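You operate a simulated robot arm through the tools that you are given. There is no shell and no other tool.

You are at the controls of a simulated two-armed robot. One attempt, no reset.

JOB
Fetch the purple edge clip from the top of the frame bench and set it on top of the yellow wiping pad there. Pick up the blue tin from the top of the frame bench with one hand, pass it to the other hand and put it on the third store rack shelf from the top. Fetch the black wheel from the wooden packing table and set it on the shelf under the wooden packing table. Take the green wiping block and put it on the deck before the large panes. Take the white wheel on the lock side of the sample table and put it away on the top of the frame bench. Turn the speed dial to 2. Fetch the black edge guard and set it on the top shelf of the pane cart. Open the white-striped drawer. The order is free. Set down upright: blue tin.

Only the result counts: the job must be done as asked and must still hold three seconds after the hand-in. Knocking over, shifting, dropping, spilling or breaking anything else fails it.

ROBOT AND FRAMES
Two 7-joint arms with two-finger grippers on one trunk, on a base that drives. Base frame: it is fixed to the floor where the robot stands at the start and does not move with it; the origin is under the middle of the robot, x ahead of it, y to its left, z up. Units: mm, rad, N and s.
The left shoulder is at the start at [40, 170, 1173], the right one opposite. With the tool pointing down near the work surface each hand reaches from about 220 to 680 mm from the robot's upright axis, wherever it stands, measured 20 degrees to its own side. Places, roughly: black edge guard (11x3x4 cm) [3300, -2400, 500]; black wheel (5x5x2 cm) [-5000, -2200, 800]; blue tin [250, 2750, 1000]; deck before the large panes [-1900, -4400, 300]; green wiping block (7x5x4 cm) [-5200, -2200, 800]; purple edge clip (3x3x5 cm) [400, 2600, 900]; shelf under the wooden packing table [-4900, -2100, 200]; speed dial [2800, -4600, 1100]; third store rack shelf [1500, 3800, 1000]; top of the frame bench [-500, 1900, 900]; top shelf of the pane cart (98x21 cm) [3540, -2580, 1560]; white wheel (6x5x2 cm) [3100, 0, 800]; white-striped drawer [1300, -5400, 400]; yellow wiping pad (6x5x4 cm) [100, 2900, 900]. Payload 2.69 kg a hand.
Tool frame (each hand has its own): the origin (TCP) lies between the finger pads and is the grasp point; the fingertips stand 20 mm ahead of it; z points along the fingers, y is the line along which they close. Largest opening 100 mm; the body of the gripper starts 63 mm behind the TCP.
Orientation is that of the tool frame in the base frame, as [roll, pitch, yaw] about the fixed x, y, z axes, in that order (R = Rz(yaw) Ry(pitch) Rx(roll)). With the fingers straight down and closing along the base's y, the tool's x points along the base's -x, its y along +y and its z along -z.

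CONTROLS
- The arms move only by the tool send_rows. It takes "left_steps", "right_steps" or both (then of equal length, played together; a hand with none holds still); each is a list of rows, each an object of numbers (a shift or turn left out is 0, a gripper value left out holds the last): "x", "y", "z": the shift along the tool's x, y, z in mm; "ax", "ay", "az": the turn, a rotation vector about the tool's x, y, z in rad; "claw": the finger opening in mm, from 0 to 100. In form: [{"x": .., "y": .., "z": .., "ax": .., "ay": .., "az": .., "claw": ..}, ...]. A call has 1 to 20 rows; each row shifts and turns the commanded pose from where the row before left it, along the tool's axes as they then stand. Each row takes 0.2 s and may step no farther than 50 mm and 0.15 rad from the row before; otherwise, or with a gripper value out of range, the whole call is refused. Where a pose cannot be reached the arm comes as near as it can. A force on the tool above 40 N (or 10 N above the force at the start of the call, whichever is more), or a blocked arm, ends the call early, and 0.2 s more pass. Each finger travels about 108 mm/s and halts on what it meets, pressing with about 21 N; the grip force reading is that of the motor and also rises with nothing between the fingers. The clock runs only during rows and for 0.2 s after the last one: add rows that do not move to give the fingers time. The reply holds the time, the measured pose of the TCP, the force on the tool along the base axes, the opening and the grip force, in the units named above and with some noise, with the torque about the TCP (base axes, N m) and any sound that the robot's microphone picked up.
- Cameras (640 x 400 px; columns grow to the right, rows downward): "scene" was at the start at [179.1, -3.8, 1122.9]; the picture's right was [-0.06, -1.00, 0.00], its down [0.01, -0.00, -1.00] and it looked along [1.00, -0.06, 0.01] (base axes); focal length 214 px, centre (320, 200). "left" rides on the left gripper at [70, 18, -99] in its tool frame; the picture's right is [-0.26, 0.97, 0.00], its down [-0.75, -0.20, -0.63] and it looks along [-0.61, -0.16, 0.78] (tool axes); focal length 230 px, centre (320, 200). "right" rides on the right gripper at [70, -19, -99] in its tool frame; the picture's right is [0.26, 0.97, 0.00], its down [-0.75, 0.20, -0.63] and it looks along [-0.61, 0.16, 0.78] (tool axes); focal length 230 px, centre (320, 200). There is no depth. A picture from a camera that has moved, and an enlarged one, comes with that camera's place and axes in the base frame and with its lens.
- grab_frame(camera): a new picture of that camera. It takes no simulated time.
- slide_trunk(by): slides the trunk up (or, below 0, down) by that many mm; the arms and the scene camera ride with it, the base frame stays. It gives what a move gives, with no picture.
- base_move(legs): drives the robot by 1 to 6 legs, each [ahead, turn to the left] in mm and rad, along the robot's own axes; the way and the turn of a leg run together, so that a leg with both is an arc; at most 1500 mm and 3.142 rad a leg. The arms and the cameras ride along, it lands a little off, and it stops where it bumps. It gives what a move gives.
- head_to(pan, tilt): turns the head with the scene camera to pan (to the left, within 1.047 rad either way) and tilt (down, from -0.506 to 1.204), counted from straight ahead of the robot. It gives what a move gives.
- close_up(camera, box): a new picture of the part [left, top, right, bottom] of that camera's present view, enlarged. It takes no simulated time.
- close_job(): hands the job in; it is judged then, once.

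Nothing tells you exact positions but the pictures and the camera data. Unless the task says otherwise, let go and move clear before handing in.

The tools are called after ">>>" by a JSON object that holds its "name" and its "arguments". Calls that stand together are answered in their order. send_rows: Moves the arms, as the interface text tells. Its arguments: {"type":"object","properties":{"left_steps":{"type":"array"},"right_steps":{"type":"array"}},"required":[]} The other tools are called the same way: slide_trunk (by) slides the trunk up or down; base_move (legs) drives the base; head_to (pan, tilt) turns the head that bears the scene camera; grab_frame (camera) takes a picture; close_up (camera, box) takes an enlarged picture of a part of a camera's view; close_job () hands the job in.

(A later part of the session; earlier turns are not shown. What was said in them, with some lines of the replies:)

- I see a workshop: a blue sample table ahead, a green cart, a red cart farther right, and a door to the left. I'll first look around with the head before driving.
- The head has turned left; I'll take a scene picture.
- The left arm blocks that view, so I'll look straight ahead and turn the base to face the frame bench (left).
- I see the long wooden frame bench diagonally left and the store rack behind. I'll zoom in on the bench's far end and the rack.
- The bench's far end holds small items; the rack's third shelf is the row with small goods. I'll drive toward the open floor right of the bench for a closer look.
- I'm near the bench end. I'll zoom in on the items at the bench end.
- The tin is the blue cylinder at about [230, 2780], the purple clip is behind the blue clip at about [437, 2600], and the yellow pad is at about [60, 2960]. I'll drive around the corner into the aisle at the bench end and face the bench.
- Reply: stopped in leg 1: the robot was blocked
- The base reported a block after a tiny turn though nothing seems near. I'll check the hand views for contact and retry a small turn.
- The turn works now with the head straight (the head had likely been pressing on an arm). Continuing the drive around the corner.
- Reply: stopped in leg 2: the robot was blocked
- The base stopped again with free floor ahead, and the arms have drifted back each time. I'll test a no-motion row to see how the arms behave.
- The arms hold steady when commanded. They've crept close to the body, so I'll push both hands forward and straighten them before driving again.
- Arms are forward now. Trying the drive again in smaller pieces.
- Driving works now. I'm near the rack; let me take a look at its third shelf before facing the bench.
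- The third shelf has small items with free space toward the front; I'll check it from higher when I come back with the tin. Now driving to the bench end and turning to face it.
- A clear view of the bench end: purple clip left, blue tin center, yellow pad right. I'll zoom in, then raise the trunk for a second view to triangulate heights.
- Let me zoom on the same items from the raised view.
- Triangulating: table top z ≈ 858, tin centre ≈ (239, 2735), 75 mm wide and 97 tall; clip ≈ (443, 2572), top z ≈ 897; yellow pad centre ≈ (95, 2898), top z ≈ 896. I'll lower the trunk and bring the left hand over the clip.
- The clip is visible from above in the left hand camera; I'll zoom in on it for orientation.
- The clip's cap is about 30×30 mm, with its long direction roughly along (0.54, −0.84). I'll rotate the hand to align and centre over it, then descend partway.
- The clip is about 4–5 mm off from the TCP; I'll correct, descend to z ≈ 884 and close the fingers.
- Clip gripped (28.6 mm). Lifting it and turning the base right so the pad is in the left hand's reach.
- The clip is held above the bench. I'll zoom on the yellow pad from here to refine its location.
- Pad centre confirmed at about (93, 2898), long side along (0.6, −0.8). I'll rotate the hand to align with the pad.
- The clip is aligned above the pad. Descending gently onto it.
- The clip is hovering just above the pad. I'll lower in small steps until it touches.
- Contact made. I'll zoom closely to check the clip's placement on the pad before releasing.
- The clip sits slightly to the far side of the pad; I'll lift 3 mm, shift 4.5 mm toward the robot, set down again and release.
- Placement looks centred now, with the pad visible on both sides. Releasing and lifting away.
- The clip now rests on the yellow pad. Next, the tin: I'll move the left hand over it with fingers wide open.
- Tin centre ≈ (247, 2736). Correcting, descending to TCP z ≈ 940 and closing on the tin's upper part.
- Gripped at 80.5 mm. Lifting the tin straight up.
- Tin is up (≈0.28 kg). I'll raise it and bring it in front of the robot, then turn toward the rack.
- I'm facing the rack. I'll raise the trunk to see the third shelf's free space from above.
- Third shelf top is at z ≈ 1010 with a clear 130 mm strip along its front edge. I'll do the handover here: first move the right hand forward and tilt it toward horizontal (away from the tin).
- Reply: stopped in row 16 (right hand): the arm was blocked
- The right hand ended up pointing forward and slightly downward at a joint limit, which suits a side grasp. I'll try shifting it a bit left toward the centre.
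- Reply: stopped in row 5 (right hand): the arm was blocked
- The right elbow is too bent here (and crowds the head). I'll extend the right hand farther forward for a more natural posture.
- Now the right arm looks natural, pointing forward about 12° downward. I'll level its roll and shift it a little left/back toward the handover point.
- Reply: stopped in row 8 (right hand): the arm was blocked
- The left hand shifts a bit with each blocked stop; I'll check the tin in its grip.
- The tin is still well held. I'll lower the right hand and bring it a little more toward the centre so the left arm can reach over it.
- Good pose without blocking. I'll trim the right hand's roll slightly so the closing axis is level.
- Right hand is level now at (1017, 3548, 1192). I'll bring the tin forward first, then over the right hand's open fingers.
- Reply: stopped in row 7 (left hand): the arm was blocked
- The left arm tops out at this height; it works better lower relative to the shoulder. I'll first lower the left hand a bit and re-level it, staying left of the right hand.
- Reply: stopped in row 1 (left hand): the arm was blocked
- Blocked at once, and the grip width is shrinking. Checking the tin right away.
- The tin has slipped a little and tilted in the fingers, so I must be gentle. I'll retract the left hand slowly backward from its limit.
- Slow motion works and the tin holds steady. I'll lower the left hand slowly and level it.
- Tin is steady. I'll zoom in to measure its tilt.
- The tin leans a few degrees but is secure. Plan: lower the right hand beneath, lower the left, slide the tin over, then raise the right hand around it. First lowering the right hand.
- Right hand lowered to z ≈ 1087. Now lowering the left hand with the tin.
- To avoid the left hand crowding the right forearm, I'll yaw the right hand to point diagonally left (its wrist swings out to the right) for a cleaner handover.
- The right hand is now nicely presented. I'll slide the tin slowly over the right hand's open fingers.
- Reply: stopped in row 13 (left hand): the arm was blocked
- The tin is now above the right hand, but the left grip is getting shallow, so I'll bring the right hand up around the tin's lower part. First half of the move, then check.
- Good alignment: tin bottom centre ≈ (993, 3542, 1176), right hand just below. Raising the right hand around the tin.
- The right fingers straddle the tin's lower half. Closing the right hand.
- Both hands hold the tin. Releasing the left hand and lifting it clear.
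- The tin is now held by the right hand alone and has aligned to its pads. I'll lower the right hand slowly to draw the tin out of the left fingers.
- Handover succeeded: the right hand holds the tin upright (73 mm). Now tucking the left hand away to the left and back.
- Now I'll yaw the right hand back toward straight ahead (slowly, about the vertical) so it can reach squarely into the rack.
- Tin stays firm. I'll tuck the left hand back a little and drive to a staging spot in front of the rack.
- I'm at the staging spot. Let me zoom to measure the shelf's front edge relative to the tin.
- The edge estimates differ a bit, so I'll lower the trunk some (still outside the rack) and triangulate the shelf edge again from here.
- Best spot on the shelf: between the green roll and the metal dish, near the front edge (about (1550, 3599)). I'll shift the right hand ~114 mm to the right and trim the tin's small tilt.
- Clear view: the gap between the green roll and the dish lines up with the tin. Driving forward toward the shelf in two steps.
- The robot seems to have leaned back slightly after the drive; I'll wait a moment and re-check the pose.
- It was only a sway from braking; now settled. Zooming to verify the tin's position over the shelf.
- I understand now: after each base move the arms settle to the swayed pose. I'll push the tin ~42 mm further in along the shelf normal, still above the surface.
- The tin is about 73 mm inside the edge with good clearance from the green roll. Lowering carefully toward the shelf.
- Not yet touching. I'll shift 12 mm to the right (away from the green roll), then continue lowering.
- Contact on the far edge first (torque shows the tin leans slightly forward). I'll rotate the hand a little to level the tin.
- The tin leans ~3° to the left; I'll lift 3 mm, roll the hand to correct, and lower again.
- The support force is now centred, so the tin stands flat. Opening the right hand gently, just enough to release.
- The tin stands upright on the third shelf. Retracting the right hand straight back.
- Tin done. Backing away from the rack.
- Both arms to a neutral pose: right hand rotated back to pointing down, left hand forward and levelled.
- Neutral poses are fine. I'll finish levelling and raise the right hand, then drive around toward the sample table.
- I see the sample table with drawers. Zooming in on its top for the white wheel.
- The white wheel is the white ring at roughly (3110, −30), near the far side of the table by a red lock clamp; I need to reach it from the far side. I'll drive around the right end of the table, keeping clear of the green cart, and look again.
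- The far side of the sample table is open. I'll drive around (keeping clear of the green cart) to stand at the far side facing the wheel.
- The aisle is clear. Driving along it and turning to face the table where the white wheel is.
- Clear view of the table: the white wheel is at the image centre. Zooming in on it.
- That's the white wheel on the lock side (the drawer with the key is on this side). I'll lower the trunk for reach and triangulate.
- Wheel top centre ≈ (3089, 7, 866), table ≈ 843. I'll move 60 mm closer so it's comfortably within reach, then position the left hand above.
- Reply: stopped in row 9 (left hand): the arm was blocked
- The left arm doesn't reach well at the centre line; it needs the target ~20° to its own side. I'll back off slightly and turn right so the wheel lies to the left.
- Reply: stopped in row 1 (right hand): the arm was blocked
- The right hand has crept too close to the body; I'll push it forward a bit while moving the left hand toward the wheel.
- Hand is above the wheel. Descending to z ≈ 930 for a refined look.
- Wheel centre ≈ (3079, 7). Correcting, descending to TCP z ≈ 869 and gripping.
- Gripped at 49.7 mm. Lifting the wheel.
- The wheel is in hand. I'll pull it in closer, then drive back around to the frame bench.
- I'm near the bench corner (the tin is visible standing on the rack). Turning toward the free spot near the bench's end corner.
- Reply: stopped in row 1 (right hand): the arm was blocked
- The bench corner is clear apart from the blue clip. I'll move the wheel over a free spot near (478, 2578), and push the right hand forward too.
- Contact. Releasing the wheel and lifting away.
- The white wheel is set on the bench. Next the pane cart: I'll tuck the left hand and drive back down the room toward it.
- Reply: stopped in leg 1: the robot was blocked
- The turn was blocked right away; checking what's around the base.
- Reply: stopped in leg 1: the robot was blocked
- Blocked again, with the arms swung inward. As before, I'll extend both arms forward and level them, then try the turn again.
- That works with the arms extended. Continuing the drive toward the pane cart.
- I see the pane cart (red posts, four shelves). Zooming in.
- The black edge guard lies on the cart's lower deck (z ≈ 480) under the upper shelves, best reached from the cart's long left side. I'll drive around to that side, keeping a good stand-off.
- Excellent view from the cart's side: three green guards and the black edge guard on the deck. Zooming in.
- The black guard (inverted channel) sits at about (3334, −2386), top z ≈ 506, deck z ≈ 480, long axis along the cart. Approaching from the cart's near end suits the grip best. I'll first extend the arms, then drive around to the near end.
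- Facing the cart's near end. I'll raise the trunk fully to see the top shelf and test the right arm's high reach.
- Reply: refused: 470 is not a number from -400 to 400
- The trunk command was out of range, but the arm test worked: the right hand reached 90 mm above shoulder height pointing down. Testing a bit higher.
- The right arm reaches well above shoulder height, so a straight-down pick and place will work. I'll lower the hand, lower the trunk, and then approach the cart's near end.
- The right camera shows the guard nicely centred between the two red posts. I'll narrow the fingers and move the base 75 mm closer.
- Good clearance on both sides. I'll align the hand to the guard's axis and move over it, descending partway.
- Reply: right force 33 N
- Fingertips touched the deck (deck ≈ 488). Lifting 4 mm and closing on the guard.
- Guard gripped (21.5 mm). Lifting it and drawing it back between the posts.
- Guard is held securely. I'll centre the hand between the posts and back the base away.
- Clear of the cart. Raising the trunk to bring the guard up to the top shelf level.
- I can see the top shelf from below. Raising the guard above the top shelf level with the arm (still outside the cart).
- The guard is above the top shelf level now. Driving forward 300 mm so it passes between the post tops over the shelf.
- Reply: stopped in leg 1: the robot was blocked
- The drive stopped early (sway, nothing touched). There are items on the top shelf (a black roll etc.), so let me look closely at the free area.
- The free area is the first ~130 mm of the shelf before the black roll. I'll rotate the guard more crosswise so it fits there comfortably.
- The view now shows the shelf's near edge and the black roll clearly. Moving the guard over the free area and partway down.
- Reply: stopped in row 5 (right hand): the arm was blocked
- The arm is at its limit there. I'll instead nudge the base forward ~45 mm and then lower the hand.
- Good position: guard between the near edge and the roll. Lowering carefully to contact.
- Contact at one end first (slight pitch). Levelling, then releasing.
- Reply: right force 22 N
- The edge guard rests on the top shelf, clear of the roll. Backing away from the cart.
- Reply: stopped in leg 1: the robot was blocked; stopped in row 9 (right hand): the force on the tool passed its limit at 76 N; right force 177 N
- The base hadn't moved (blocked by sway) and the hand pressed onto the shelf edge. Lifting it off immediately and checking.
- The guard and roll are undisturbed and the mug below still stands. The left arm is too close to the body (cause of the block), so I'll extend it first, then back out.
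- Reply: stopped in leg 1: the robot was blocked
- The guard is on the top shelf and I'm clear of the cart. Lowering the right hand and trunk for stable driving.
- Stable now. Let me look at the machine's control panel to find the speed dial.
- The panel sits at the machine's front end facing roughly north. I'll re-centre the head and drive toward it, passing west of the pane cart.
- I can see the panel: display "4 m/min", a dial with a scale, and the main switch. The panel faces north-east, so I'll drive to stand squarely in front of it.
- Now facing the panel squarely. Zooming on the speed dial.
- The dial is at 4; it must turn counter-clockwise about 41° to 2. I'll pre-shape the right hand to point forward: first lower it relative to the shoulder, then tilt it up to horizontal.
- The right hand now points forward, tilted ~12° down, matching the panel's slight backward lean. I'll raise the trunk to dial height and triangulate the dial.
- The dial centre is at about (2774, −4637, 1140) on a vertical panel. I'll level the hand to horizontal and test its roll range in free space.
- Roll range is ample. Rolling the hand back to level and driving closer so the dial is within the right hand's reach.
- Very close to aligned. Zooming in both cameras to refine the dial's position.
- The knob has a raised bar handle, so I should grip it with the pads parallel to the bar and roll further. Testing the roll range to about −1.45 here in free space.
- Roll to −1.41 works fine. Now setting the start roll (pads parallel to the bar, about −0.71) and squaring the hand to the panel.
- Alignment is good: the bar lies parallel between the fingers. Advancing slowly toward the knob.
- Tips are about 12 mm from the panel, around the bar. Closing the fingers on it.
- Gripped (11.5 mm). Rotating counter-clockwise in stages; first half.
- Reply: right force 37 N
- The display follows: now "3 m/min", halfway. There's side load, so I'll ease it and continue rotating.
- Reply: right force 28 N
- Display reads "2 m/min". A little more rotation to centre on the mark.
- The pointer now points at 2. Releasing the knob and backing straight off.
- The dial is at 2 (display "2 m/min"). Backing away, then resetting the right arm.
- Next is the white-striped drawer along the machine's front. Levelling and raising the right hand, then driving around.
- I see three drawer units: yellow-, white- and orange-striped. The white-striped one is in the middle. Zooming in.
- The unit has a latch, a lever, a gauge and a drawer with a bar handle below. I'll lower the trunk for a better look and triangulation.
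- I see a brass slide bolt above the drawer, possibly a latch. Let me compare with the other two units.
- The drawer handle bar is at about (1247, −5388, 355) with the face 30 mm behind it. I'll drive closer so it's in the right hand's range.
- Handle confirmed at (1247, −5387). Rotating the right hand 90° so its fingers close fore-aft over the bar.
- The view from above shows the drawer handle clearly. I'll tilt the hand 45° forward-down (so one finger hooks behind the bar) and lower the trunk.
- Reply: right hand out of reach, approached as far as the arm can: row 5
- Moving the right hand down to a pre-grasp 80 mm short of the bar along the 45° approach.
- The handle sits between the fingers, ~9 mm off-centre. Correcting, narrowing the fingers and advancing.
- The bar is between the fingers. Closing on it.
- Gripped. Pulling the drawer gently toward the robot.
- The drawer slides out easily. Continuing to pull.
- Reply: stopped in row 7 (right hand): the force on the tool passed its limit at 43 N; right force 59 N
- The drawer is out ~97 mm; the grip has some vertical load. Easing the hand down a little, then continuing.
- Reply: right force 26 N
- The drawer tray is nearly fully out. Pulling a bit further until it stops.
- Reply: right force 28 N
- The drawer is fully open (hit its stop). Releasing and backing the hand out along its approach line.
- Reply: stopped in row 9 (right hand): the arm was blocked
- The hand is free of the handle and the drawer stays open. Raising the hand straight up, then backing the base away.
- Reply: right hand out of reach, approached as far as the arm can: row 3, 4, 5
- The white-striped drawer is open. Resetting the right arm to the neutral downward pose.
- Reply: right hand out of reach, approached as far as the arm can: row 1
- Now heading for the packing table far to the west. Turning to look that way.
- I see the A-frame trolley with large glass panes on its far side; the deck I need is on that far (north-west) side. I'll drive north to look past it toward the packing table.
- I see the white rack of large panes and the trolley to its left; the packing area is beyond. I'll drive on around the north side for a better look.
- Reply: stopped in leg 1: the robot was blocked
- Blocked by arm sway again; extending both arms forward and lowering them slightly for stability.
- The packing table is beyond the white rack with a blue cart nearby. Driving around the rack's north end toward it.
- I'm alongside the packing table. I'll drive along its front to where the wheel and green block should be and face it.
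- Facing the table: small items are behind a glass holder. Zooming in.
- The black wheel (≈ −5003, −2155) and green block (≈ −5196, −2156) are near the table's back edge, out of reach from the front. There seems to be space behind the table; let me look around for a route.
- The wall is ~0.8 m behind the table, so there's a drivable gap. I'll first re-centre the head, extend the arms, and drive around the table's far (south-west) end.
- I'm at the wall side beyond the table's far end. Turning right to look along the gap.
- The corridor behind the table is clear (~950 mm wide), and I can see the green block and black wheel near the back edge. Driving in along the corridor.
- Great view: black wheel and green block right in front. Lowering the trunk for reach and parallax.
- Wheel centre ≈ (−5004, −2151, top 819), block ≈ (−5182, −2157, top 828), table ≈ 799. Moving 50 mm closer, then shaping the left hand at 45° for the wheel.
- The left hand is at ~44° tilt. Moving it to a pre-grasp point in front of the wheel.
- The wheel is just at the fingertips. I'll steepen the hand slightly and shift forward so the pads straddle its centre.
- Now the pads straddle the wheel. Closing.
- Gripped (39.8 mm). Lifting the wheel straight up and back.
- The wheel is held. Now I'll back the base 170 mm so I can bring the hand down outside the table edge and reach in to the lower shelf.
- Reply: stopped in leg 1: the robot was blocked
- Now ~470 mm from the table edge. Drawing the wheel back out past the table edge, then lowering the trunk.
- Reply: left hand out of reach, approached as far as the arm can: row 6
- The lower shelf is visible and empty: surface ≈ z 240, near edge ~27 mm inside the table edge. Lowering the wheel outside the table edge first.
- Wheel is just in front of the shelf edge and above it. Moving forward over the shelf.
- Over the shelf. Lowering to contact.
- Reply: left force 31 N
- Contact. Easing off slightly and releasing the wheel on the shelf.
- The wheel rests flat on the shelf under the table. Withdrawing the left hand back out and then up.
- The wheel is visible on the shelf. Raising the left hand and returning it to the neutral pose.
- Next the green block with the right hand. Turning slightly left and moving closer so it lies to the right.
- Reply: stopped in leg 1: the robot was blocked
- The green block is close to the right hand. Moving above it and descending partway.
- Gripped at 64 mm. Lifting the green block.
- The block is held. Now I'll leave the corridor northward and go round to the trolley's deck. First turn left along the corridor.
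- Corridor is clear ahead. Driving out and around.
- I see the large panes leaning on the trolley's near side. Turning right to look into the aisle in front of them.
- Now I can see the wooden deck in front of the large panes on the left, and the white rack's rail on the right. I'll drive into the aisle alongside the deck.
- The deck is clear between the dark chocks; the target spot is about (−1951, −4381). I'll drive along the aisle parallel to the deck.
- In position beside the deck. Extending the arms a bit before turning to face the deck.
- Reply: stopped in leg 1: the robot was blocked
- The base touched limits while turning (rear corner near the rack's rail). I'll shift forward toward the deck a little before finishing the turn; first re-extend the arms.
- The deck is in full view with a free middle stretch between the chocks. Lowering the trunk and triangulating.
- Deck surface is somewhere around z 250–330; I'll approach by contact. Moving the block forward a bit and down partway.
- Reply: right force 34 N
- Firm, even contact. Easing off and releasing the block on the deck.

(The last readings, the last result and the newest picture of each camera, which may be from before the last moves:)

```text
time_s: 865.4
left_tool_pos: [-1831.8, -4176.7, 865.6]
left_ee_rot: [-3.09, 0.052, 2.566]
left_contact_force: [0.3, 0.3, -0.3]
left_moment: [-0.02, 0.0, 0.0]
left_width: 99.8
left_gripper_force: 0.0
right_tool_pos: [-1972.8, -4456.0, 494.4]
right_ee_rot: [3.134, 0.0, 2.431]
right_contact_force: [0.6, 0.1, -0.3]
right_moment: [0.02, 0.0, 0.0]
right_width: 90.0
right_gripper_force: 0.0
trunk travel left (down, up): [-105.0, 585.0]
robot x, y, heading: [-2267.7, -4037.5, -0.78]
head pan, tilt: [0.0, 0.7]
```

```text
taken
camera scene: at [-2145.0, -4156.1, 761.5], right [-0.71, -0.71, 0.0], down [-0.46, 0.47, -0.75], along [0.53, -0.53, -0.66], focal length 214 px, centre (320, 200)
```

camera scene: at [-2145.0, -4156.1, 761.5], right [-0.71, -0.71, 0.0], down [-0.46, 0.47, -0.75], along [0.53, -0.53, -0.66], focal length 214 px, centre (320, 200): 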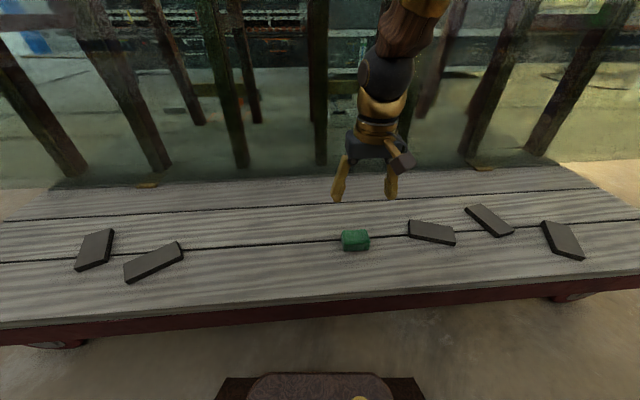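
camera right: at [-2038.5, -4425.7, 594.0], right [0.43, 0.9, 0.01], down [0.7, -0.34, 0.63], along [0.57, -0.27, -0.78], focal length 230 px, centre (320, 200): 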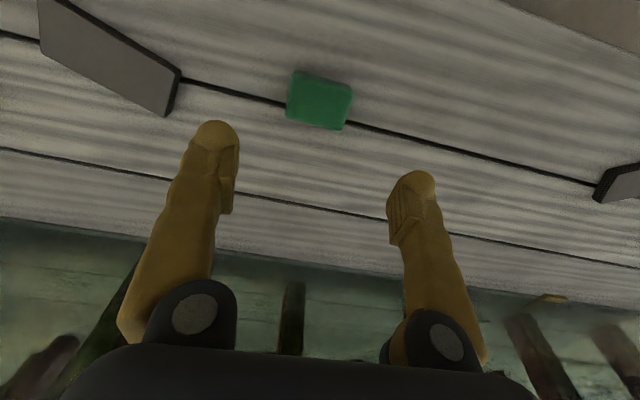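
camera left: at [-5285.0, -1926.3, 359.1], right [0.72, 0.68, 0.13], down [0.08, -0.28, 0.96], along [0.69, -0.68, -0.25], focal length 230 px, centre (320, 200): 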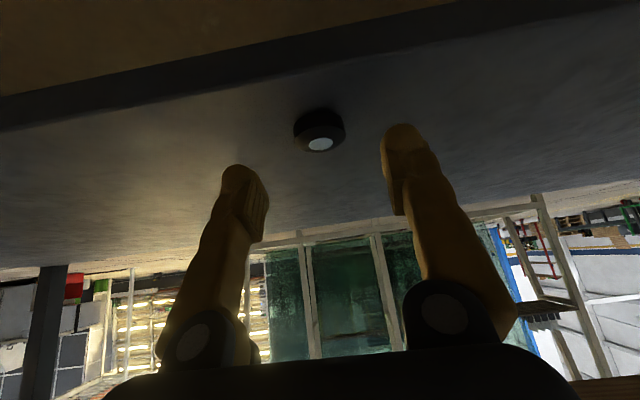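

The green block rests on the deck. I'll raise the right hand well clear before handing in.

>>> {"name": "send_rows", "arguments": {"right_steps": [{"z": -40}, {"z": -40}, {"z": -40}, {"z": -40, "x": 10}, {"z": -40, "x": 15}, {"x": 15}, {}, {}]}}

>>> {"name": "slide_trunk", "arguments": {"by": 200}}

>>> {"name": "grab_frame", "arguments": {"camera": "scene"}}

```text
time_s: 867.2
left_tool_pos: [-1832.9, -4176.1, 864.6]
left_ee_rot: [-3.09, 0.053, 2.568]
left_contact_force: [0.7, -0.1, -0.4]
left_moment: [-0.01, 0.0, 0.0]
left_width: 100.1
left_gripper_force: 0.0
right_tool_pos: [-2005.5, -4432.2, 692.6]
right_ee_rot: [3.137, 0.0, 2.43]
right_contact_force: [0.2, 0.3, -0.2]
right_moment: [0.0, 0.02, 0.02]
right_width: 89.9
right_gripper_force: 0.0
trunk travel left (down, up): [-105.0, 585.0]
robot x, y, heading: [-2261.4, -4039.0, -0.787]
head pan, tilt: [0.0, 0.7]
```

```text
time_s: 869.4
left_tool_pos: [-1831.2, -4177.0, 1065.6]
left_ee_rot: [-3.09, 0.052, 2.568]
left_contact_force: [0.1, -1.3, 0.0]
left_moment: [0.01, 0.01, 0.0]
left_width: 100.2
left_gripper_force: 0.0
right_tool_pos: [-2006.1, -4431.6, 891.1]
right_ee_rot: [3.135, -0.001, 2.43]
right_contact_force: [0.0, 0.1, 0.6]
right_moment: [-0.01, 0.01, -0.01]
right_width: 89.8
right_gripper_force: 0.1
trunk travel left (down, up): [-305.0, 385.0]
robot x, y, heading: [-2265.4, -4040.7, -0.787]
head pan, tilt: [0.0, 0.7]
```

```text
taken
camera scene: at [-2142.5, -4158.7, 961.4], right [-0.71, -0.71, 0.0], down [-0.46, 0.47, -0.75], along [0.53, -0.53, -0.66], focal length 214 px, centre (320, 200)
```

scene: 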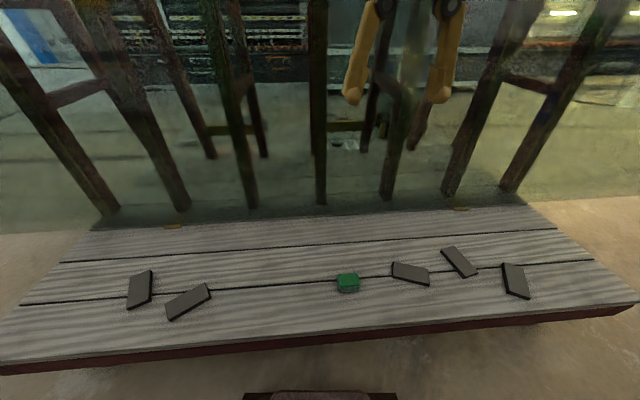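

The green block sits on the deck and both hands are clear. As I last saw them:
- The clip was on the yellow pad.
- The tin was upright on the third rack shelf.
- The black wheel was on the shelf under the packing table.
- The white wheel was on the frame bench.
- The dial was at 2.
- The edge guard was on the cart's top shelf.
- The white-striped drawer was open.

I'm handing in now.

>>> {"name": "close_job", "arguments": {}}

```text
The job is handed in.
```

I finished all eight parts of the job and handed it in. I last saw each result on camera right after doing it or on a later pass; I did not go back round at the end to re-check them.

| Task | Where it ended up |
|---|---|
| Purple edge clip | On top of the yellow wiping pad on the frame bench |
| Blue tin | Picked up with the left hand, passed to the right, standing upright on the third store rack shelf |
| Black wheel | Lying flat on the shelf under the packing table, near the edge on the wall side |
| Green wiping block | On the trolley deck in front of the panes leaning on it |
| White wheel | On the frame bench top, near the end corner |
| Speed dial | At 2; the panel display read "2 m/min" |
| Black edge guard | On the pane cart's top shelf, in front of the black roll |
| White-striped drawer | Pulled out to its stop |

Two moments could count against the job:
- **Pane cart:** while backing away from the top shelf, the right hand pressed hard on the shelf's front edge (force reading up to about 174 N). The guard, the roll and the mug below looked undisturbed afterwards.
- **White pane rack:** in the aisle beside the trolley, the base was stopped mid-turn and its position shifted about 20 mm. A rear corner may have touched the rack's rail. I saw no sign the rack moved, but I did not check it closely.
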